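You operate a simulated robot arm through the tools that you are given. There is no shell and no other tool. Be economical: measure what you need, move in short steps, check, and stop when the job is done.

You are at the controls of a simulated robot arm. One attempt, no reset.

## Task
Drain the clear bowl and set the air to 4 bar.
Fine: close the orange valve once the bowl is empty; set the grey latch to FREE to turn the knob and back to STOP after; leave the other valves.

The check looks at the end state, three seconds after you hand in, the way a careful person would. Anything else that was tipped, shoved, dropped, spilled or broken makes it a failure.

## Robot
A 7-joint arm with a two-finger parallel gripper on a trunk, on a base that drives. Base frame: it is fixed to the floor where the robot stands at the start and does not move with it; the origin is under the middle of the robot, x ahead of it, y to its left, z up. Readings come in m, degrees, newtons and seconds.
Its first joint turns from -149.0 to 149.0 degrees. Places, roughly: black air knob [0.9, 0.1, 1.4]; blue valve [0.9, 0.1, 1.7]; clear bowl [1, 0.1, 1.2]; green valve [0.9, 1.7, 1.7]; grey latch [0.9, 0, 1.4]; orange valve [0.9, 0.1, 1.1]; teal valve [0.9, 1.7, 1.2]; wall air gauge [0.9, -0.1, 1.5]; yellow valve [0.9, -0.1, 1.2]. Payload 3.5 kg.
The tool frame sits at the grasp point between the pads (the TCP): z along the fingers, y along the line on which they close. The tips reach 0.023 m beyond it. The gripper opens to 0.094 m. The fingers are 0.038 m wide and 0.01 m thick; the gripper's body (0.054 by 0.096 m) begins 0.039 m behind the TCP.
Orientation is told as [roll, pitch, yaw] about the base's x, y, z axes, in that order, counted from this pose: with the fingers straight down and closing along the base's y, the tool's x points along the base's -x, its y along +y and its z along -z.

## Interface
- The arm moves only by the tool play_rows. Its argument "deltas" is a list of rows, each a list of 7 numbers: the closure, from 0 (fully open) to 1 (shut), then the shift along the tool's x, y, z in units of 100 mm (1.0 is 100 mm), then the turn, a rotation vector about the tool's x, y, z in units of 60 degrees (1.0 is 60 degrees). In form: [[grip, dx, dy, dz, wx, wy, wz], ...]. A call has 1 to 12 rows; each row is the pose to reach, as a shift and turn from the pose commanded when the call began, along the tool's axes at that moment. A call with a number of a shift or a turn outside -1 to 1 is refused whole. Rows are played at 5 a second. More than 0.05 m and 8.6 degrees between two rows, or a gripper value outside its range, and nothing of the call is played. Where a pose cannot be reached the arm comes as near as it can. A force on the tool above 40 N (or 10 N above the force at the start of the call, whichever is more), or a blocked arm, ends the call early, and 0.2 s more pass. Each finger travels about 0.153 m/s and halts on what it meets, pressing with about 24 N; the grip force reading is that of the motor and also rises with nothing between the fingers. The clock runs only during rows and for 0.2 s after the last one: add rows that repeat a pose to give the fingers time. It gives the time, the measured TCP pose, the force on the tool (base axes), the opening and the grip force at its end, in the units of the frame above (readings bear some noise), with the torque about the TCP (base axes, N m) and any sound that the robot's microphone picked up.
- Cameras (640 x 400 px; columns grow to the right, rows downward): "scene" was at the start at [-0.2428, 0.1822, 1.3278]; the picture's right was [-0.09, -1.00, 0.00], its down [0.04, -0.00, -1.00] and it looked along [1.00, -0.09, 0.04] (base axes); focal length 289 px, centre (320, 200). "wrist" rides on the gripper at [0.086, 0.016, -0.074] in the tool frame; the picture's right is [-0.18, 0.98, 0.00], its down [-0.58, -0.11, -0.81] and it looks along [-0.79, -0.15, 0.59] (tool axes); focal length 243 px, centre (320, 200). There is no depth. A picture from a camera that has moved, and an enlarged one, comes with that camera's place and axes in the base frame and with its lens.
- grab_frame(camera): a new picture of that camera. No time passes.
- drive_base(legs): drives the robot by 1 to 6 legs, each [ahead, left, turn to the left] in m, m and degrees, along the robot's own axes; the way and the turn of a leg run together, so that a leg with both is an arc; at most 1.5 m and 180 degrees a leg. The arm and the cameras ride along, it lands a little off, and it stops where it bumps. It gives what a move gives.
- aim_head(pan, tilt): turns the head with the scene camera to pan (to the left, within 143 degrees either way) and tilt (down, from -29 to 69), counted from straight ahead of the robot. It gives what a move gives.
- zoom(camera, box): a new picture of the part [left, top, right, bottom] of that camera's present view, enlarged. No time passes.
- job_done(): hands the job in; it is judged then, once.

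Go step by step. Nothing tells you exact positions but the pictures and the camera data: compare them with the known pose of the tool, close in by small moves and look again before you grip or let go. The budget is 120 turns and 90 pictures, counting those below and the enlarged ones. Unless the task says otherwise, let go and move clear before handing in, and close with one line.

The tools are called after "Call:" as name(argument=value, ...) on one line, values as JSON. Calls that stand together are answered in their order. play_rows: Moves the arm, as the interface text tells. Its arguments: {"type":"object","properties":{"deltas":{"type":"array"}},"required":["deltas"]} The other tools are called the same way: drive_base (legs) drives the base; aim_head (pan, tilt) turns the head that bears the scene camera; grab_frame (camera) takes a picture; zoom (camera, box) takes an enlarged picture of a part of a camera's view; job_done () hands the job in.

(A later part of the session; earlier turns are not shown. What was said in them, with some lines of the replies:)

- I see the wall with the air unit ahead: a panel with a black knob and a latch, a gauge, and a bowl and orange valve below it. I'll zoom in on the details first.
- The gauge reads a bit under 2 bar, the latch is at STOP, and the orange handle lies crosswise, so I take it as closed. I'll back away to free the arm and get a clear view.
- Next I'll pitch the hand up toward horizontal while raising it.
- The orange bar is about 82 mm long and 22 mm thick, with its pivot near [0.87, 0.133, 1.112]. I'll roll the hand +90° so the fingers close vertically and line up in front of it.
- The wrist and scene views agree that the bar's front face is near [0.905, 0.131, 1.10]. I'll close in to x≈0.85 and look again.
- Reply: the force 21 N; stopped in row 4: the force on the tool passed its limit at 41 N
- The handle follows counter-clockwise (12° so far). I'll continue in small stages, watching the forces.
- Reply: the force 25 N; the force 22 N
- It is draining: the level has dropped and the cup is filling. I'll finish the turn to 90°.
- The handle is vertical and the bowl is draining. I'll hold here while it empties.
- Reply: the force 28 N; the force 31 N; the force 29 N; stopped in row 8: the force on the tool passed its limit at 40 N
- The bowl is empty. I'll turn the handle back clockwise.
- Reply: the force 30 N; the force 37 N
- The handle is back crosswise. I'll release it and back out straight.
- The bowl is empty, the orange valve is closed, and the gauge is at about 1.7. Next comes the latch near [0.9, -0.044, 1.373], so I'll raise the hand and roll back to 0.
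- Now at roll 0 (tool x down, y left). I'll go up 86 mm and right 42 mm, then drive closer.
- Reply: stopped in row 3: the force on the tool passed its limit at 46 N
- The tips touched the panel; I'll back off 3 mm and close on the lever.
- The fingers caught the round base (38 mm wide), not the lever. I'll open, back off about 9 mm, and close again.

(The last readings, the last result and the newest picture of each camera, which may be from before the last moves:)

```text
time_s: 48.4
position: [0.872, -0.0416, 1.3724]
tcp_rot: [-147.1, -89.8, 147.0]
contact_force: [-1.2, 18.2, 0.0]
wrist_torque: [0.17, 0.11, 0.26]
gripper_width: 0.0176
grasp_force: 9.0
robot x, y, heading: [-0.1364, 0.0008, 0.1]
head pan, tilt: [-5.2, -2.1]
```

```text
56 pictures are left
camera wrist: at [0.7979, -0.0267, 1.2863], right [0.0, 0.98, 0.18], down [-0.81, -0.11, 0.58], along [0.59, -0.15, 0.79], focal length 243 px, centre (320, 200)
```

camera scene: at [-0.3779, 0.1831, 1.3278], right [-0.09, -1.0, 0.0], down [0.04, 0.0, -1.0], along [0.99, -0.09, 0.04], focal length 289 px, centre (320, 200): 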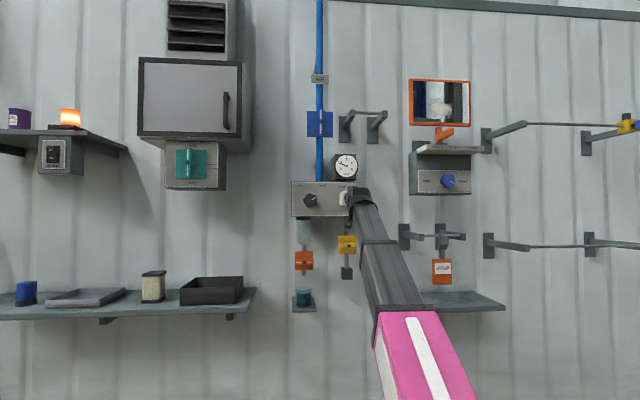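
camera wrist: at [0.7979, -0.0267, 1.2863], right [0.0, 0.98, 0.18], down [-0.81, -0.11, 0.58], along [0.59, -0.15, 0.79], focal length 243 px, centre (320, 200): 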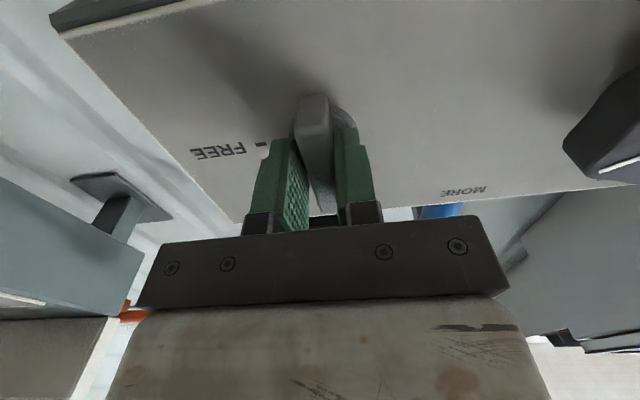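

The lever is now gripped at 17.6 mm. I'll turn it clockwise toward FREE.

Call:
play_rows(deltas=[[0.9, 0, 0.015, 0, 0, 0, 0], [0.9, 0, 0.015, 0, 0, 0, 0.08], [0.9, 0, 0.015, 0, 0, 0, 0.16], [0.9, 0, 0.015, 0, 0, 0, 0.24], [0.9, 0, 0.015, 0, 0, 0, 0.24]])

Call:
grab_frame(camera="wrist")

```text
time_s: 49.6
position: [0.8714, -0.0411, 1.3735]
tcp_rot: [90.8, -75.8, -90.9]
contact_force: [-4.1, 18.7, 0.4]
wrist_torque: [-0.01, 0.05, 0.27]
gripper_width: 0.0169
grasp_force: 8.9
robot x, y, heading: [-0.1355, 0.0005, -0.3]
head pan, tilt: [-5.2, -2.1]
```

```text
55 pictures are left
camera wrist: at [0.7985, -0.0056, 1.2932], right [0.0, 0.91, 0.42], down [-0.81, -0.25, 0.53], along [0.59, -0.34, 0.73], focal length 243 px, centre (320, 200)
```

wrist: 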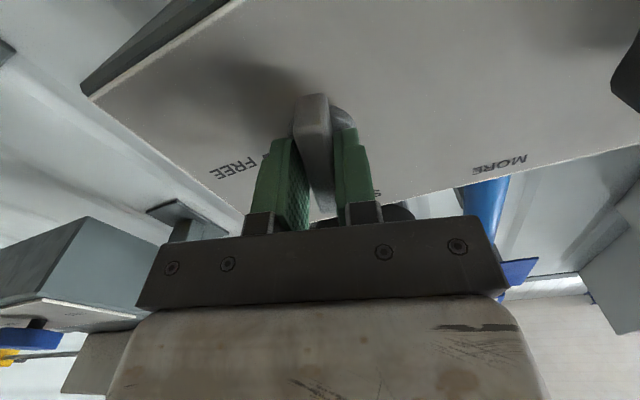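

Call:
play_rows(deltas=[[0.9, 0.003, 0.015, 0, 0, 0, 0.1], [0.9, 0.003, 0.015, 0, 0, 0, 0.2], [0.9, 0.003, 0.015, 0, 0, 0, 0.3], [0.9, 0.003, 0.015, 0, 0, 0, 0.4], [0.9, 0.003, 0.015, 0, 0, 0, 0.4]])

```text
time_s: 50.8
position: [0.8728, -0.041, 1.3734]
tcp_rot: [90.3, -51.8, -90.4]
contact_force: [3.1, 9.6, 5.3]
wrist_torque: [0.01, -0.01, -0.08]
gripper_width: 0.014
grasp_force: 35.8
robot x, y, heading: [-0.1351, -0.0001, -0.2]
head pan, tilt: [-5.2, -2.1]
```

Call:
play_rows(deltas=[[0.9, 0, 0.005, 0, 0, 0, 0.1], [0.9, 0, 0.005, 0, 0, 0, 0.2], [0.9, 0, 0.005, 0, 0, 0, 0.3], [0.9, 0, 0.005, 0, 0, 0, 0.4], [0.9, 0, 0.005, 0, 0, 0, 0.4]])

Call:
grab_frame(camera="wrist")

```text
time_s: 52.0
position: [0.872, -0.0411, 1.373]
tcp_rot: [90.1, -27.7, -90.2]
contact_force: [1.3, -3.1, -1.5]
wrist_torque: [-0.01, -0.53, -1.48]
gripper_width: 0.0139
grasp_force: 45.1
robot x, y, heading: [-0.1373, 0.0015, -0.3]
head pan, tilt: [-5.2, -2.1]
```

```text
54 pictures are left
camera wrist: at [0.7988, 0.0416, 1.3473], right [0.0, 0.29, 0.96], down [-0.81, -0.56, 0.17], along [0.59, -0.77, 0.24], focal length 243 px, centre (320, 200)
```

wrist: 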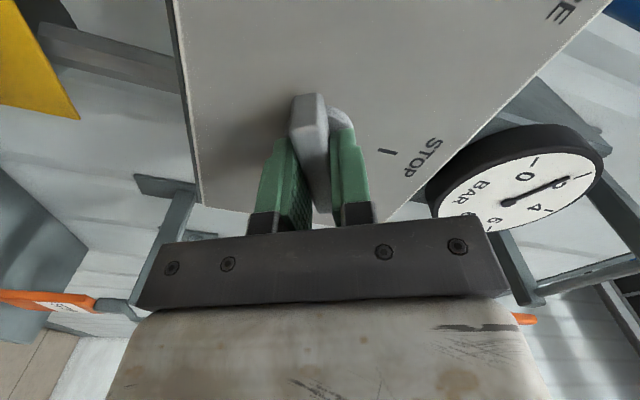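

Call:
play_rows(deltas=[[0.9, 0, 0, 0, 0, 0, 0.1], [0.9, 0, 0, 0, 0, 0, 0.2], [0.9, 0, 0, 0, 0, 0, 0.3], [0.9, 0, 0, 0, 0, 0, 0.4], [0.9, 0, 0, 0, 0, 0, 0.46], [0.9, 0, 0, 0, 0, 0, 0.46]])

Call:
grab_frame(camera="wrist")

```text
time_s: 53.4
position: [0.8721, -0.0423, 1.3716]
tcp_rot: [90.0, 0.0, -90.1]
contact_force: [-1.3, -11.8, -15.2]
wrist_torque: [-0.01, 0.35, 0.17]
gripper_width: 0.014
grasp_force: 44.6
robot x, y, heading: [-0.1357, -0.0015, -0.3]
head pan, tilt: [-5.2, -2.1]
```

```text
53 pictures are left
camera wrist: at [0.7987, 0.0437, 1.3885], right [0.0, -0.18, 0.98], down [-0.81, -0.58, -0.11], along [0.59, -0.79, -0.15], focal length 243 px, centre (320, 200)
```

wrist: 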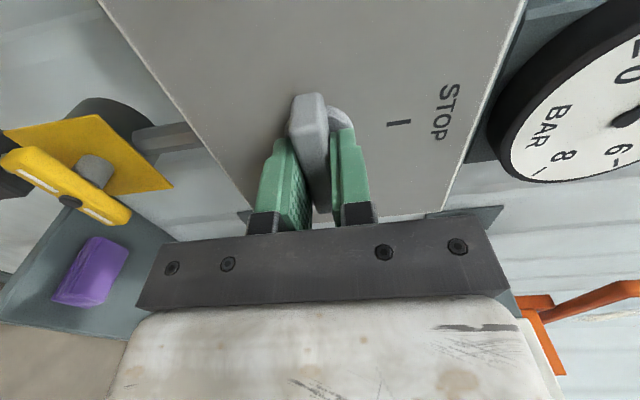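

The latch appears turned. I'll release, back out, and check.

Call:
play_rows(deltas=[[0.75, 0, 0, 0, 0, 0, 0], [0.6, 0, 0, 0, 0, 0, 0], [0.5, 0, 0, 0, 0, 0, 0], [0.45, 0, 0, -0.3, 0, 0, 0], [0.45, 0, 0, -0.6, 0, 0, 0], [0.45, 0, 0, -1.0, 0, 0, 0], [0.45, 0, 0, -1.0, 0, 0, 0]])

Call:
zoom(camera="scene", box=[280, 140, 380, 220])

Call:
grab_frame(camera="wrist")

```text
time_s: 55.0
position: [0.7724, -0.0424, 1.3691]
tcp_rot: [90.3, -0.1, -90.1]
contact_force: [0.2, -0.6, -1.1]
wrist_torque: [-0.02, 0.01, -0.01]
gripper_width: 0.0518
grasp_force: 0.0
robot x, y, heading: [-0.1392, -0.0026, -0.3]
head pan, tilt: [-5.2, -2.1]
```

```text
5.00 times, centred on (330, 180) of scene
camera zoom: at [-0.3785, 0.183, 1.3278], right [-0.09, -1.0, 0.0], down [0.04, 0.0, -1.0], along [0.99, -0.09, 0.04], focal length 1445 px, centre (270, 300)
```

zoom: 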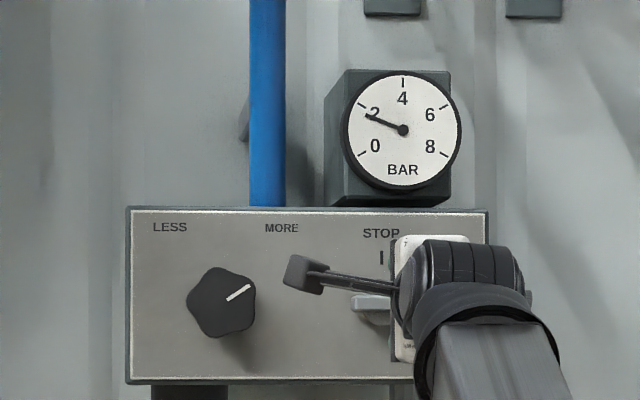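

```text
51 pictures are left
camera wrist: at [0.699, 0.0429, 1.3852], right [0.0, -0.18, 0.98], down [-0.81, -0.58, -0.11], along [0.59, -0.79, -0.15], focal length 243 px, centre (320, 200)
```

wrist: 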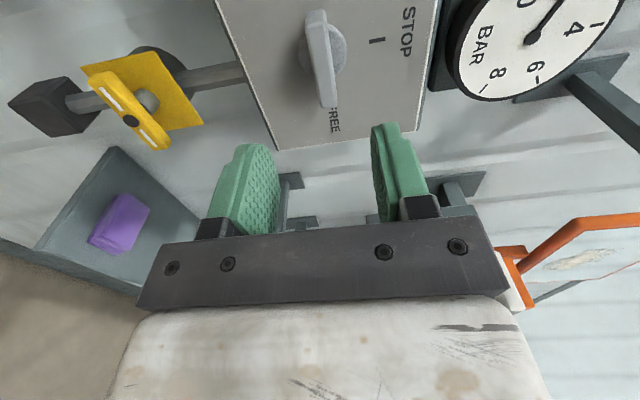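

The latch is at FREE. Now the knob: I'll zoom in for its facets, then move in front of it.

Call:
zoom(camera="scene", box=[304, 185, 344, 215])

Call:
play_rows(deltas=[[0.3, 0.15, 0.0, 0, 0, 0, -0.14], [0.15, 0.3, 0.0, 0, 0, 0, -0.28], [0, 0.45, 0.0, 0, 0, 0, -0.42], [0, 0.6, 0.02, 0, 0, 0, -0.56], [0, 0.75, 0.02, 0, 0, 0, -0.7], [0, 0.9, 0.02, 0, 0, 0, -0.84], [0, 1.0, 0.02, 0, 0, 0, -0.98], [0, 1.0, 0.02, 0, 0, 0, -1.0], [0, 1.0, 0.02, 0, 0, 0, -1.0]])

```text
13.33 times, centred on (324, 200) of scene
camera zoom: at [-0.3785, 0.183, 1.3278], right [-0.09, -1.0, 0.0], down [0.04, 0.0, -1.0], along [0.99, -0.09, 0.04], focal length 3853 px, centre (267, 200)
```

zoom: 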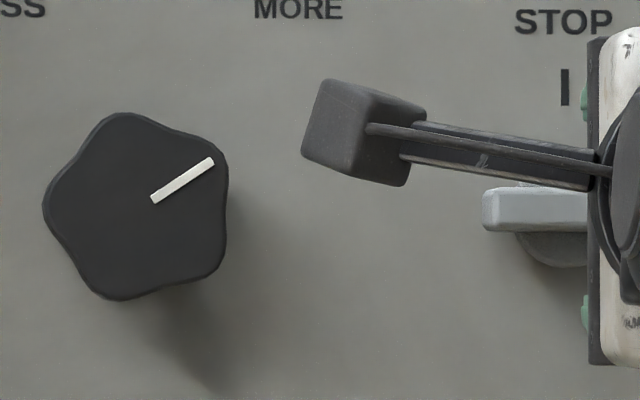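

```text
time_s: 57.0
position: [0.7723, 0.0588, 1.374]
tcp_rot: [90.3, -60.2, -90.4]
contact_force: [0.4, 0.1, -0.1]
wrist_torque: [0.03, 0.02, 0.02]
gripper_width: 0.0939
grasp_force: 0.3
robot x, y, heading: [-0.1373, 0.0019, -0.0]
head pan, tilt: [-5.2, -2.1]
```

Call:
play_rows(deltas=[[0, 0.08, 0.12, 0, 0, 0, -0.14], [0, 0.16, 0.25, 0, 0, 0, -0.28], [0, 0.25, 0.383, 0, 0, 0, -0.417], [0, 0.25, 0.383, 0, 0, 0, -0.417]])

Call:
grab_frame(camera="wrist")

```text
time_s: 58.0
position: [0.7721, 0.1042, 1.3716]
tcp_rot: [92.0, -85.3, -92.1]
contact_force: [-0.1, -0.3, 1.1]
wrist_torque: [0.0, 0.01, -0.01]
gripper_width: 0.0938
grasp_force: 0.1
robot x, y, heading: [-0.1396, -0.0015, -0.3]
head pan, tilt: [-5.2, -2.1]
```

```text
49 pictures are left
camera wrist: at [0.698, 0.1263, 1.2863], right [0.0, 0.96, 0.26], down [-0.81, -0.16, 0.57], along [0.59, -0.21, 0.78], focal length 243 px, centre (320, 200)
```

wrist: 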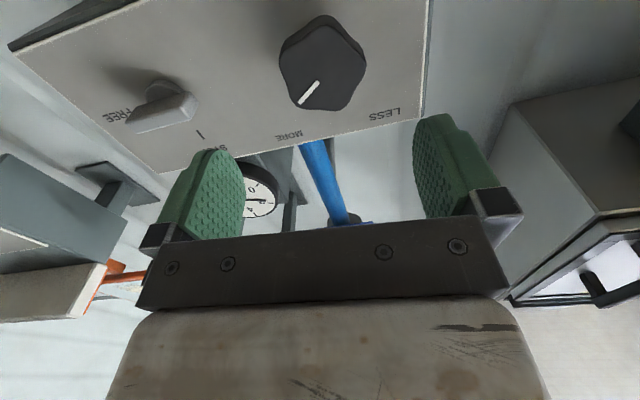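

Call:
play_rows(deltas=[[0, 0, 0.01, 0.3, 0, 0, 0], [0, 0, 0.01, 0.6, 0, 0, 0], [0, 0, 0.01, 0.9, 0, 0, 0], [0, 0, 0.01, 1.0, 0, 0, 0], [0, 0, 0.01, 1.0, 0, 0, 0]])

Call:
grab_frame(camera="wrist")

```text
time_s: 59.2
position: [0.8731, 0.1052, 1.374]
tcp_rot: [92.0, -85.2, -92.1]
contact_force: [0.0, 0.6, 0.2]
wrist_torque: [0.01, 0.0, -0.01]
gripper_width: 0.0938
grasp_force: 0.1
robot x, y, heading: [-0.1373, 0.003, -0.3]
head pan, tilt: [-5.2, -2.1]
```

```text
48 pictures are left
camera wrist: at [0.7985, 0.1284, 1.289], right [0.0, 0.96, 0.27], down [-0.81, -0.16, 0.57], along [0.59, -0.22, 0.78], focal length 243 px, centre (320, 200)
```

wrist: 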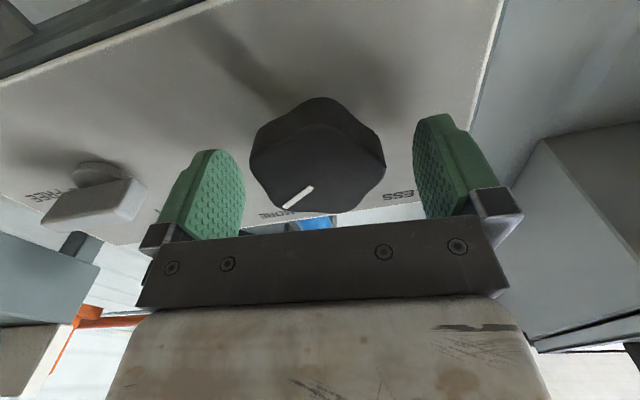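

Call:
play_rows(deltas=[[0.1, 0.02, 0, 0.05, 0, 0, 0], [0.25, 0.02, 0, 0.05, 0, 0, 0], [0.4, 0.02, 0, 0.05, 0, 0, 0], [0.5, 0.02, 0, 0.05, 0, 0, 0], [0.6, 0.02, 0, 0.05, 0, 0, 0], [0.6, 0.02, 0, 0.05, 0, 0, 0]])

Call:
grab_frame(camera="wrist")

```text
time_s: 60.6
position: [0.8776, 0.1073, 1.3719]
tcp_rot: [92.1, -85.1, -92.2]
contact_force: [1.8, 8.7, -0.9]
wrist_torque: [0.0, -0.3, 0.97]
gripper_width: 0.0607
grasp_force: 45.1
robot x, y, heading: [-0.139, -0.0008, -0.1]
head pan, tilt: [-5.2, -2.1]
```

```text
47 pictures are left
camera wrist: at [0.8034, 0.1292, 1.2873], right [0.0, 0.96, 0.27], down [-0.81, -0.16, 0.57], along [0.59, -0.22, 0.78], focal length 243 px, centre (320, 200)
```

wrist: 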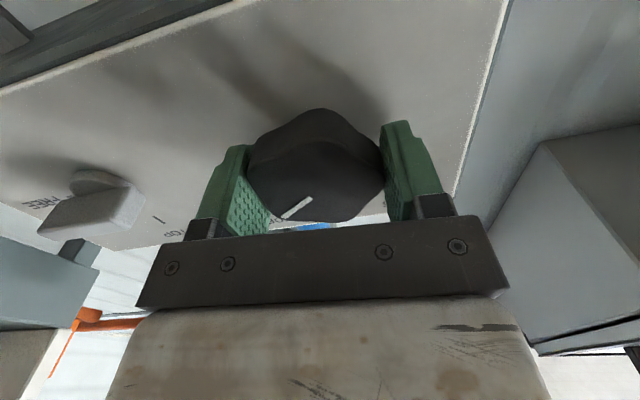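

The knob is gripped (60.7 mm). I'll turn it clockwise a little and read the gauge.

Call:
play_rows(deltas=[[0.6, 0, 0.008, 0, 0, 0, 0], [0.6, -0.003, 0.008, 0, 0, 0, 0.1], [0.6, -0.006, 0.008, 0, 0, 0, 0.2], [0.6, -0.01, 0.007, 0, 0, 0, 0.3], [0.6, -0.01, 0.007, 0, 0, 0, 0.3]])

Call:
zoom(camera="scene", box=[290, 140, 390, 220])

Call:
grab_frame(camera="wrist")

```text
time_s: 61.8
position: [0.8772, 0.1057, 1.3733]
tcp_rot: [90.5, -67.1, -90.6]
contact_force: [-0.3, 3.5, 4.7]
wrist_torque: [0.0, 0.53, -0.62]
gripper_width: 0.0605
grasp_force: 45.0
robot x, y, heading: [-0.1325, 0.0015, -0.2]
head pan, tilt: [-5.2, -2.1]
```

```text
5.00 times, centred on (340, 180) of scene
camera zoom: at [-0.3787, 0.1832, 1.3277], right [-0.09, -1.0, 0.0], down [0.04, 0.0, -1.0], along [0.99, -0.09, 0.04], focal length 1445 px, centre (220, 300)
```

zoom: 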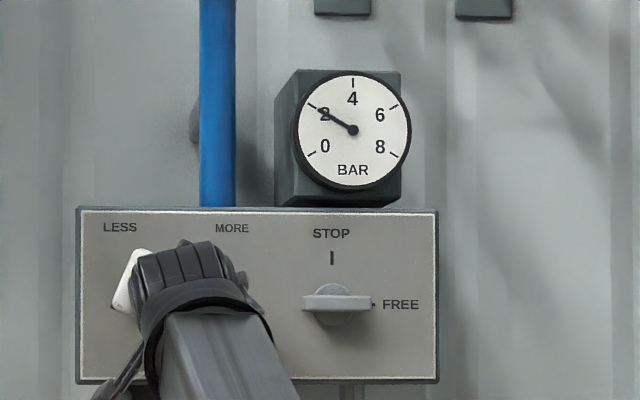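

```text
45 pictures are left
camera wrist: at [0.8035, 0.1544, 1.2992], right [0.0, 0.83, 0.55], down [-0.81, -0.32, 0.49], along [0.59, -0.45, 0.67], focal length 243 px, centre (320, 200)
```

wrist: 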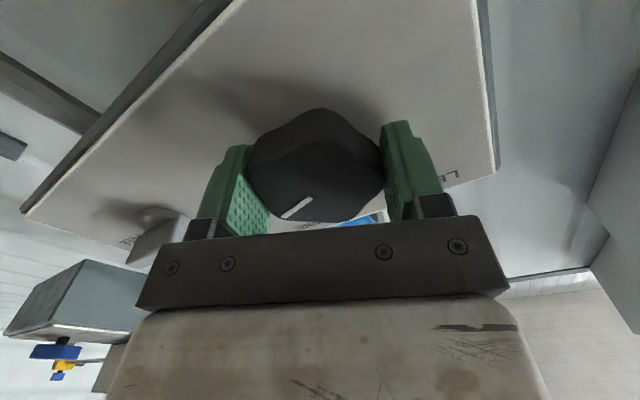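

Gauge has risen from about 1.7 to about 2.0 for 18°. I'll continue.

Call:
play_rows(deltas=[[0.6, -0.003, 0, 0, 0, 0, 0.1], [0.6, -0.006, -0.001, 0, 0, 0, 0.2], [0.6, -0.01, -0.002, 0, 0, 0, 0.3], [0.6, -0.013, -0.003, 0, 0, 0, 0.4], [0.6, -0.016, -0.005, 0, 0, 0, 0.5], [0.6, -0.019, -0.006, 0, 0, 0, 0.6], [0.6, -0.019, -0.006, 0, 0, 0, 0.6]])

Call:
zoom(camera="scene", box=[290, 140, 390, 220])

```text
time_s: 63.4
position: [0.8781, 0.1062, 1.3733]
tcp_rot: [90.2, -30.9, -90.2]
contact_force: [-7.2, 2.6, -4.1]
wrist_torque: [0.04, -0.86, -0.46]
gripper_width: 0.0605
grasp_force: 45.0
robot x, y, heading: [-0.1361, -0.0016, -0.4]
head pan, tilt: [-5.2, -2.1]
```

```text
5.00 times, centred on (340, 180) of scene
camera zoom: at [-0.3787, 0.1832, 1.3277], right [-0.09, -1.0, 0.0], down [0.04, 0.0, -1.0], along [0.99, -0.09, 0.04], focal length 1445 px, centre (220, 300)
```

zoom: 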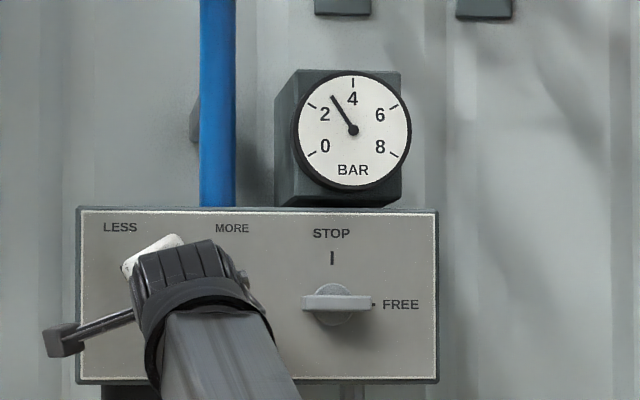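

The needle is at about 2.95 bar, roughly 0.026 bar per degree, so about 40° remain. I'll do 34° and then fine-tune.

Call:
play_rows(deltas=[[0.6, -0.003, 0, 0, 0, 0, 0.1], [0.6, -0.006, -0.001, 0, 0, 0, 0.2], [0.6, -0.01, -0.002, 0, 0, 0, 0.3], [0.6, -0.013, -0.003, 0, 0, 0, 0.4], [0.6, -0.016, -0.005, 0, 0, 0, 0.5], [0.6, -0.018, -0.006, 0, 0, 0, 0.57], [0.6, -0.018, -0.006, 0, 0, 0, 0.57]])

Call:
zoom(camera="scene", box=[330, 148, 362, 188])

```text
time_s: 65.0
position: [0.878, 0.1043, 1.3732]
tcp_rot: [90.4, 3.1, -90.0]
contact_force: [-5.5, 17.4, 7.2]
wrist_torque: [0.03, 0.23, -0.26]
gripper_width: 0.0607
grasp_force: 45.0
robot x, y, heading: [-0.1375, -0.0027, -0.4]
head pan, tilt: [-5.2, -2.1]
```

```text
10.00 times, centred on (346, 168) of scene
camera zoom: at [-0.379, 0.1839, 1.3276], right [-0.09, -1.0, 0.0], down [0.04, 0.0, -1.0], along [0.99, -0.09, 0.04], focal length 2890 px, centre (60, 520)
```

zoom: 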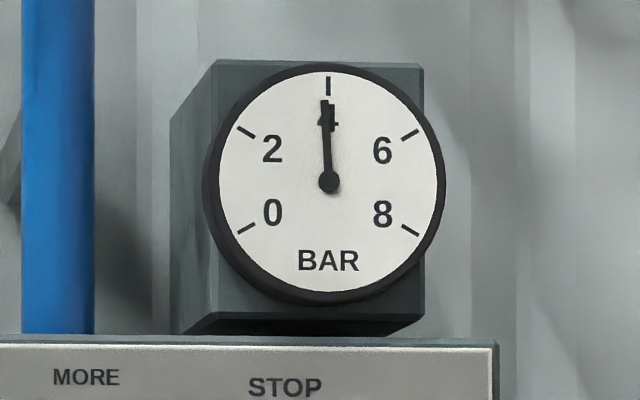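

The gauge shows about 3.88; a further 4.5° is needed.

Call:
play_rows(deltas=[[0.6, 0.008, 0, 0, 0, 0, 0.04], [0.6, 0.008, 0, 0, 0, 0, 0.075], [0.6, 0.008, 0, 0, 0, 0, 0.075], [0.6, 0.008, 0, 0, 0, 0, 0.075]])

Call:
zoom(camera="scene", box=[330, 148, 362, 188])

```text
time_s: 66.0
position: [0.878, 0.1043, 1.3733]
tcp_rot: [90.2, 7.5, -90.1]
contact_force: [1.0, 18.5, 12.1]
wrist_torque: [0.02, -0.16, 0.63]
gripper_width: 0.0606
grasp_force: 44.6
robot x, y, heading: [-0.1348, -0.0025, -0.1]
head pan, tilt: [-5.2, -2.1]
```

```text
10.00 times, centred on (346, 168) of scene
camera zoom: at [-0.3788, 0.1839, 1.3276], right [-0.09, -1.0, 0.0], down [0.04, 0.0, -1.0], along [0.99, -0.09, 0.04], focal length 2890 px, centre (60, 520)
```

zoom: 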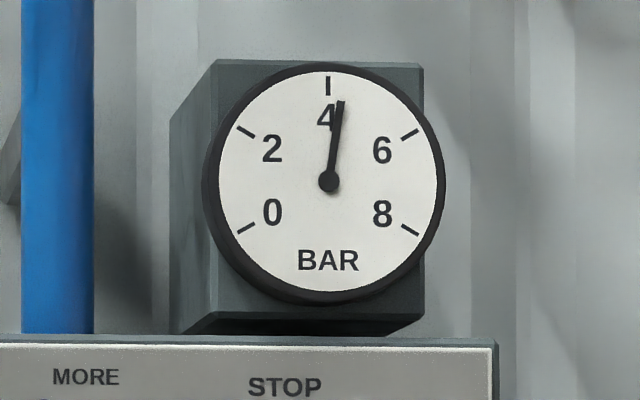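

The needle reads about 4.28, more than expected; it may be lagging or unsettled. I'll wait and look again.

Call:
play_rows(deltas=[[0.6, 0.006, 0.006, 0, 0, 0, 0], [0.6, 0.006, 0.006, 0, 0, 0, 0], [0.6, 0.006, 0.006, 0, 0, 0, 0], [0.6, 0.006, 0.006, 0, 0, 0, 0]])

Call:
zoom(camera="scene", box=[330, 148, 362, 188])

```text
time_s: 67.0
position: [0.8775, 0.105, 1.3732]
tcp_rot: [90.1, 7.5, -90.1]
contact_force: [-0.1, 14.1, 1.8]
wrist_torque: [0.0, 0.33, 0.14]
gripper_width: 0.0601
grasp_force: 45.1
robot x, y, heading: [-0.135, -0.0003, -0.5]
head pan, tilt: [-5.2, -2.1]
```

```text
10.00 times, centred on (346, 168) of scene
camera zoom: at [-0.3785, 0.1837, 1.3277], right [-0.09, -1.0, 0.0], down [0.04, 0.0, -1.0], along [0.99, -0.09, 0.04], focal length 2890 px, centre (60, 520)
```

zoom: 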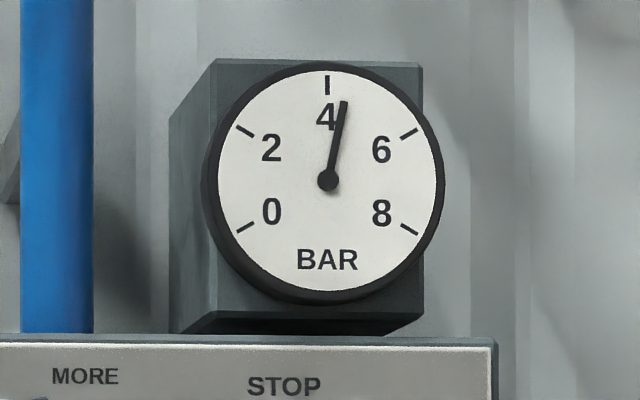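

Call:
play_rows(deltas=[[0.6, 0.004, 0, 0, 0, 0, -0.1], [0.6, 0.004, 0, 0, 0, 0, -0.2], [0.6, 0.004, 0, 0, 0, 0, -0.2], [0.6, 0.004, 0, 0, 0, 0, -0.2], [0.6, 0.004, 0, 0, 0, 0, -0.2], [0.6, 0.004, 0, 0, 0, 0, -0.2], [0.6, 0.004, 0, 0, 0, 0, -0.2], [0.6, 0.004, 0, 0, 0, 0, -0.2], [0.6, 0.004, 0, 0, 0, 0, -0.2], [0.6, 0.004, 0, 0, 0, 0, -0.2], [0.6, 0.004, 0, 0, 0, 0, -0.2], [0.6, 0.004, 0, 0, 0, 0, -0.2]])

Call:
zoom(camera="scene", box=[330, 148, 362, 188])

```text
time_s: 69.4
position: [0.8776, 0.1046, 1.3732]
tcp_rot: [90.0, -4.5, -90.1]
contact_force: [0.7, 4.6, -2.0]
wrist_torque: [0.05, -0.42, -0.51]
gripper_width: 0.0606
grasp_force: 45.2
robot x, y, heading: [-0.1325, 0.0, -0.6]
head pan, tilt: [-5.2, -2.1]
stopped in row 12: the force on the tool passed its limit at 40 N (the readings are from after the stop); the commanded pose is now the measured one
```

```text
10.00 times, centred on (346, 168) of scene
camera zoom: at [-0.3786, 0.1833, 1.3278], right [-0.09, -1.0, 0.0], down [0.04, 0.0, -1.0], along [0.99, -0.09, 0.04], focal length 2890 px, centre (60, 520)
```

zoom: 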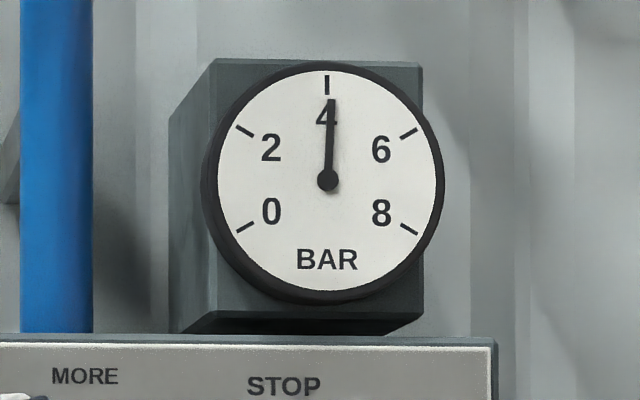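

Call:
play_rows(deltas=[[0.6, 0, 0, 0, 0, 0, -0.02], [0.6, 0, 0, 0, 0, 0, -0.02], [0.6, 0, 0, 0, 0, 0, -0.02], [0.6, 0, 0, 0, 0, 0, -0.02], [0.6, 0, 0, 0, 0, 0, -0.02], [0.6, 0, 0, 0, 0, 0, -0.02], [0.6, 0, 0, 0, 0, 0, -0.02], [0.6, 0, 0, 0, 0, 0, -0.02]])

Call:
zoom(camera="scene", box=[330, 148, 362, 188])

```text
time_s: 71.2
position: [0.8781, 0.1055, 1.3729]
tcp_rot: [90.0, -5.6, -90.0]
contact_force: [0.5, 7.2, 1.4]
wrist_torque: [0.02, 0.02, 0.3]
gripper_width: 0.0605
grasp_force: 44.9
robot x, y, heading: [-0.1357, -0.0, -0.3]
head pan, tilt: [-5.2, -2.1]
```

```text
10.00 times, centred on (346, 168) of scene
camera zoom: at [-0.3786, 0.1834, 1.3277], right [-0.09, -1.0, 0.0], down [0.04, 0.0, -1.0], along [0.99, -0.09, 0.04], focal length 2890 px, centre (60, 520)
```

zoom: 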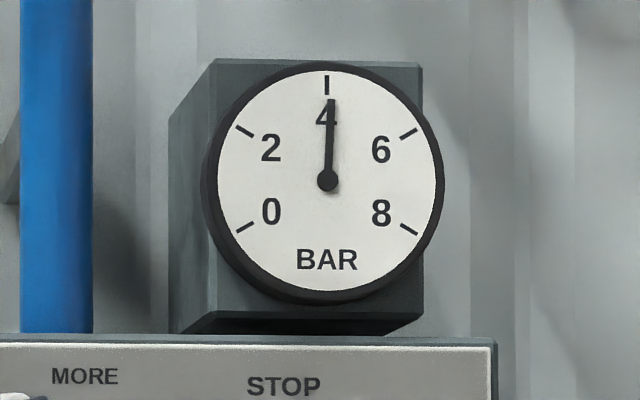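

Steady at about 4.06; I'll nudge back 2°, then release and back out.

Call:
play_rows(deltas=[[0.6, 0.005, 0, 0, 0, 0, -0.035], [0.6, 0.005, 0, 0, 0, 0, -0.035], [0.6, 0.005, 0, 0, 0, 0, -0.035]])

Call:
play_rows(deltas=[[0.5, 0, 0, 0, 0, 0, 0], [0.35, 0, 0, 0, 0, 0, 0], [0.2, 0, 0, 0, 0, 0, 0], [0.1, 0, 0, 0, 0, 0, 0], [0.1, 0, 0, -0.3, 0, 0, 0], [0.1, 0, 0, -0.6, 0, 0, 0], [0.1, 0, 0, -1.0, 0, 0, 0], [0.1, 0, 0, -1.0, 0, 0, 0]])

Call:
zoom(camera="scene", box=[330, 148, 362, 188])

Call:
grab_frame(camera="wrist")

```text
time_s: 72.0
position: [0.8779, 0.1056, 1.3746]
tcp_rot: [90.0, -7.8, -90.2]
contact_force: [5.6, 7.1, 8.9]
wrist_torque: [0.0, 0.95, 0.18]
gripper_width: 0.0604
grasp_force: 45.4
robot x, y, heading: [-0.1336, -0.0005, -0.1]
head pan, tilt: [-5.2, -2.1]
```

```text
time_s: 73.8
position: [0.7816, 0.1049, 1.3713]
tcp_rot: [90.0, -7.6, -90.1]
contact_force: [0.1, -0.6, -0.2]
wrist_torque: [-0.05, 0.0, -0.02]
gripper_width: 0.0848
grasp_force: 0.0
robot x, y, heading: [-0.1342, 0.0009, -0.2]
head pan, tilt: [-5.2, -2.1]
```

```text
10.00 times, centred on (346, 168) of scene
camera zoom: at [-0.3786, 0.1831, 1.3278], right [-0.09, -1.0, 0.0], down [0.04, 0.0, -1.0], along [0.99, -0.09, 0.04], focal length 2890 px, centre (60, 520)
```

zoom: 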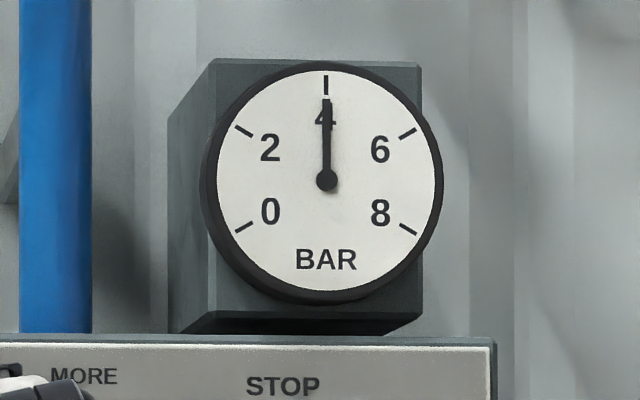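

```text
37 pictures are left
camera wrist: at [0.7069, 0.1917, 1.3767], right [0.0, -0.05, 1.0], down [-0.81, -0.59, -0.03], along [0.59, -0.81, -0.04], focal length 243 px, centre (320, 200)
```

wrist: 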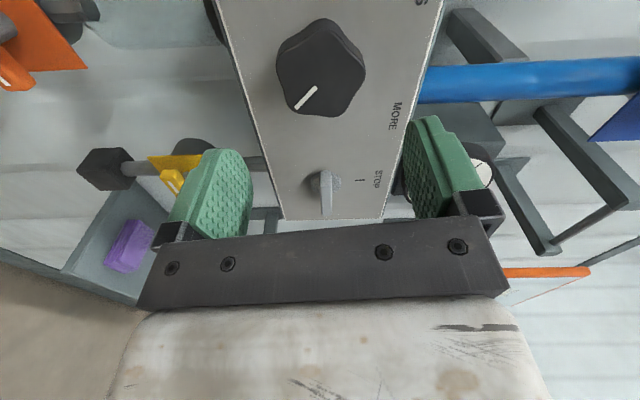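

It reads exactly 4 bar. Now I'll return the latch to STOP, moving back in front of it at roll 90.

Call:
play_rows(deltas=[[0.2, -0.3, -0.04, 0, 0, 0, 0.06], [0.3, -0.6, -0.08, 0, 0, 0, 0.127], [0.45, -0.9, -0.11, 0, 0, 0, 0.127], [0.45, -1.0, -0.12, 0, 0, 0, 0.127], [0.45, -1.0, -0.12, 0, 0, 0, 0.127]])

```text
time_s: 75.0
position: [0.7757, 0.0032, 1.3755]
tcp_rot: [90.1, -0.1, -90.2]
contact_force: [0.7, -0.8, -0.1]
wrist_torque: [0.0, 0.0, -0.02]
gripper_width: 0.0516
grasp_force: 0.1
robot x, y, heading: [-0.1373, -0.0004, -0.2]
head pan, tilt: [-5.2, -2.1]
```

Call:
play_rows(deltas=[[0.45, -0.25, -0.02, 0, 0, 0, 0], [0.45, -0.45, -0.03, 0, 0, 0, 0], [0.45, -0.45, -0.03, 0.3, 0, 0, 0], [0.45, -0.45, -0.03, 0.6, 0, 0, 0], [0.45, -0.45, -0.03, 0.6, 0, 0, 0]])

Call:
grab_frame(camera="wrist")

```text
time_s: 76.2
position: [0.836, -0.0403, 1.3715]
tcp_rot: [90.0, -0.2, -90.1]
contact_force: [1.4, 0.2, 0.2]
wrist_torque: [-0.02, 0.01, -0.05]
gripper_width: 0.0515
grasp_force: 0.1
robot x, y, heading: [-0.1362, -0.0, -0.4]
head pan, tilt: [-5.2, -2.1]
```

```text
36 pictures are left
camera wrist: at [0.762, 0.0465, 1.3884], right [0.0, -0.18, 0.98], down [-0.81, -0.58, -0.11], along [0.59, -0.79, -0.15], focal length 243 px, centre (320, 200)
```

wrist: 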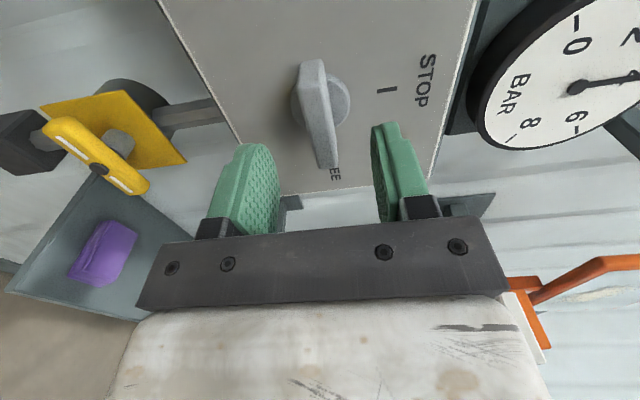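

Call:
play_rows(deltas=[[0.45, -0.015, 0, 0.2, 0, 0, 0], [0.45, -0.015, 0, 0.36, 0, 0, 0], [0.6, -0.015, 0, 0.36, 0, 0, 0], [0.75, -0.015, 0, 0.36, 0, 0, 0], [0.9, -0.015, 0, 0.36, 0, 0, 0], [0.9, -0.015, 0, 0.36, 0, 0, 0]])

Call:
grab_frame(camera="wrist")

```text
time_s: 77.6
position: [0.8726, -0.0425, 1.372]
tcp_rot: [90.1, -0.1, -90.0]
contact_force: [3.9, 0.3, 9.4]
wrist_torque: [0.05, 0.18, 0.09]
gripper_width: 0.0142
grasp_force: 45.2
robot x, y, heading: [-0.1382, -0.0021, -0.2]
head pan, tilt: [-5.2, -2.1]
```

```text
35 pictures are left
camera wrist: at [0.7984, 0.0436, 1.3883], right [0.0, -0.18, 0.98], down [-0.81, -0.58, -0.11], along [0.59, -0.79, -0.15], focal length 243 px, centre (320, 200)
```

wrist: 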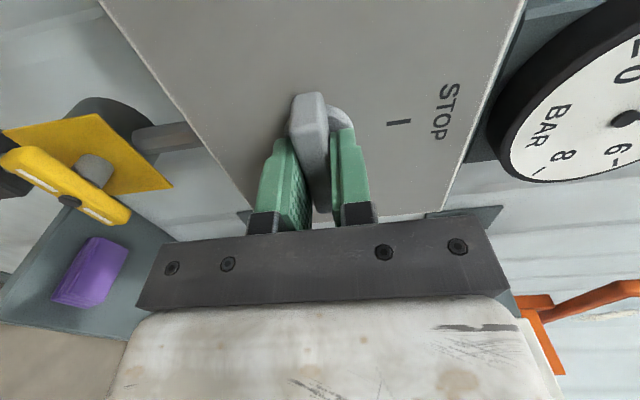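

The lever is gripped again, so I'll turn it counter-clockwise to STOP.

Call:
play_rows(deltas=[[0.9, 0, 0.008, 0, 0, 0, -0.1], [0.9, 0, 0.008, 0, 0, 0, -0.2], [0.9, 0, 0.008, 0, 0, 0, -0.3], [0.9, 0, 0.008, 0, 0, 0, -0.4], [0.9, 0, 0.008, 0, 0, 0, -0.4]])

Call:
play_rows(deltas=[[0.9, 0, 0, 0, 0, 0, -0.1], [0.9, 0, 0, 0, 0, 0, -0.2], [0.9, 0, 0, 0, 0, 0, -0.3], [0.9, 0, 0, 0, 0, 0, -0.4], [0.9, 0, 0, 0, 0, 0, -0.4]])

```text
time_s: 78.8
position: [0.8738, -0.0418, 1.3715]
tcp_rot: [89.9, -24.1, -90.1]
contact_force: [0.4, -1.0, 1.1]
wrist_torque: [0.01, -0.77, -0.9]
gripper_width: 0.0136
grasp_force: 44.9
robot x, y, heading: [-0.1354, -0.0008, -0.3]
head pan, tilt: [-5.2, -2.1]
```

```text
time_s: 80.0
position: [0.8731, -0.0415, 1.3739]
tcp_rot: [90.0, -48.2, -90.2]
contact_force: [-4.9, 1.9, 1.4]
wrist_torque: [-0.01, -1.33, -0.77]
gripper_width: 0.0139
grasp_force: 45.0
robot x, y, heading: [-0.1345, 0.0009, 0.1]
head pan, tilt: [-5.2, -2.1]
```

Call:
play_rows(deltas=[[0.9, 0, 0, 0, 0, 0, -0.1], [0.9, 0, 0, 0, 0, 0, -0.2], [0.9, 0, 0, 0, 0, 0, -0.3], [0.9, 0, 0, 0, 0, 0, -0.4], [0.9, 0, 0, 0, 0, 0, -0.4]])

Call:
play_rows(deltas=[[0.9, 0, 0, 0, 0, 0, -0.1], [0.9, 0, 0, 0, 0, 0, -0.2], [0.9, 0, 0, 0, 0, 0, -0.3], [0.9, 0, 0, 0, 0, 0, -0.3]])

Call:
grab_frame(camera="wrist")

```text
time_s: 81.2
position: [0.8725, -0.0409, 1.3746]
tcp_rot: [90.1, -72.3, -90.1]
contact_force: [-11.6, 13.7, 11.3]
wrist_torque: [0.07, 1.2, 0.76]
gripper_width: 0.014
grasp_force: 45.1
robot x, y, heading: [-0.1358, -0.0013, -0.1]
head pan, tilt: [-5.2, -2.1]
```

```text
time_s: 82.2
position: [0.8728, -0.0402, 1.374]
tcp_rot: [-130.8, -89.7, 130.7]
contact_force: [-3.7, 22.3, 20.0]
wrist_torque: [0.33, 0.38, 0.5]
gripper_width: 0.0138
grasp_force: 45.4
robot x, y, heading: [-0.1344, 0.0011, -0.2]
head pan, tilt: [-5.2, -2.1]
```

```text
34 pictures are left
camera wrist: at [0.7985, -0.0249, 1.2877], right [0.0, 0.98, 0.18], down [-0.81, -0.11, 0.58], along [0.59, -0.15, 0.79], focal length 243 px, centre (320, 200)
```

wrist: 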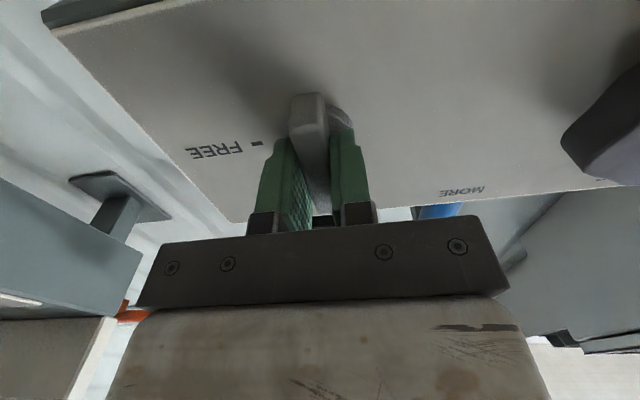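

The lever is back vertical. I'll release, back out, drive clear and verify everything.

Call:
play_rows(deltas=[[0.75, 0, 0.01, 0, 0, 0, 0], [0.6, 0, 0.01, 0, 0, 0, 0], [0.45, 0, 0.01, 0, 0, 0, 0], [0.45, 0, 0.01, -0.3, 0, 0, 0], [0.45, 0, 0.01, -0.6, 0, 0, 0], [0.45, 0, 0.01, -1.0, 0, 0, 0], [0.45, 0, 0.01, -1.0, 0, 0, 0]])

Call:
drive_base(legs=[[-0.25, -0.2, 0]])

Call:
zoom(camera="scene", box=[260, 150, 360, 220])

Call:
zoom(camera="scene", box=[250, 210, 350, 310])

Call:
grab_frame(camera="scene")

```text
time_s: 83.8
position: [0.7747, -0.0414, 1.372]
tcp_rot: [-76.5, -90.0, 76.3]
contact_force: [0.7, 0.1, -0.5]
wrist_torque: [-0.03, -0.01, 0.04]
gripper_width: 0.0516
grasp_force: 0.0
robot x, y, heading: [-0.1339, 0.0019, -0.2]
head pan, tilt: [-5.2, -2.1]
```

```text
time_s: 86.0
position: [0.5242, -0.2394, 1.3726]
tcp_rot: [-82.7, -89.9, 82.2]
contact_force: [-0.1, -0.7, 0.9]
wrist_torque: [-0.03, -0.01, 0.02]
gripper_width: 0.052
grasp_force: 0.1
robot x, y, heading: [-0.3907, -0.1961, -0.5]
head pan, tilt: [-5.2, -2.1]
```

```text
5.71 times, centred on (310, 185) of scene
camera zoom: at [-0.6296, -0.0104, 1.3278], right [-0.1, -1.0, 0.0], down [0.04, 0.0, -1.0], along [0.99, -0.1, 0.04], focal length 1651 px, centre (377, 286)
```

zoom: 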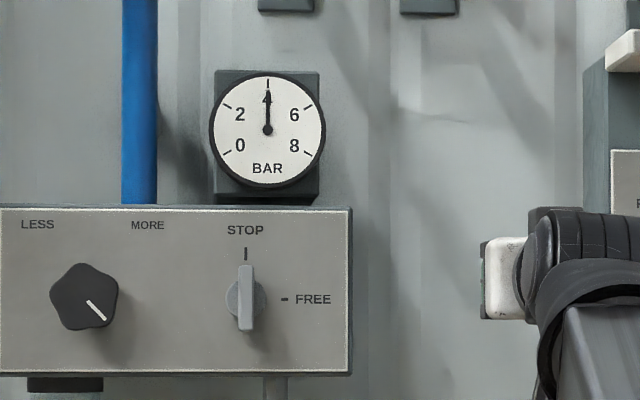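

```text
4.00 times, centred on (300, 260) of scene
camera zoom: at [-0.6296, -0.0104, 1.3278], right [-0.1, -1.0, 0.0], down [0.04, 0.0, -1.0], along [0.99, -0.1, 0.04], focal length 1156 px, centre (400, -40)
```

zoom: 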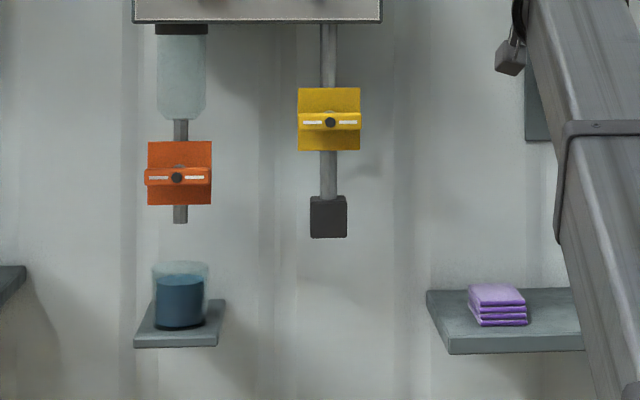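

```text
31 pictures are left
camera scene: at [-0.6296, -0.0104, 1.3278], right [-0.1, -1.0, 0.0], down [0.04, 0.0, -1.0], along [0.99, -0.1, 0.04], focal length 289 px, centre (320, 200)
```

scene: 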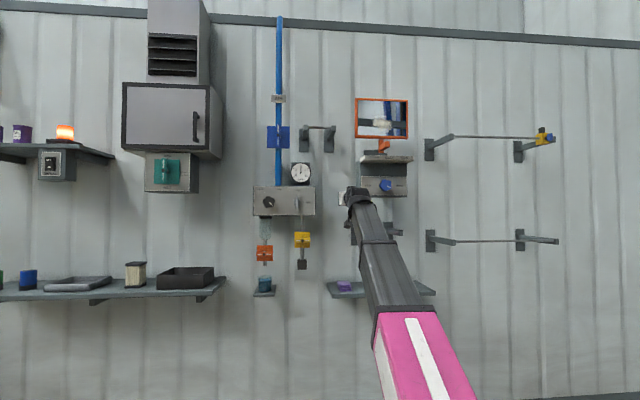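

The bowl is empty and the orange valve is crosswise again. The gauge reads 4 bar, the latch is at STOP, the other valves are untouched and the hand is clear, so I'm handing in.

Call:
job_done()

```text
The job is handed in.
```

The clear bowl is drained into the cup, the orange valve is closed, the air is set to 4 bar, and the grey latch is back at STOP.
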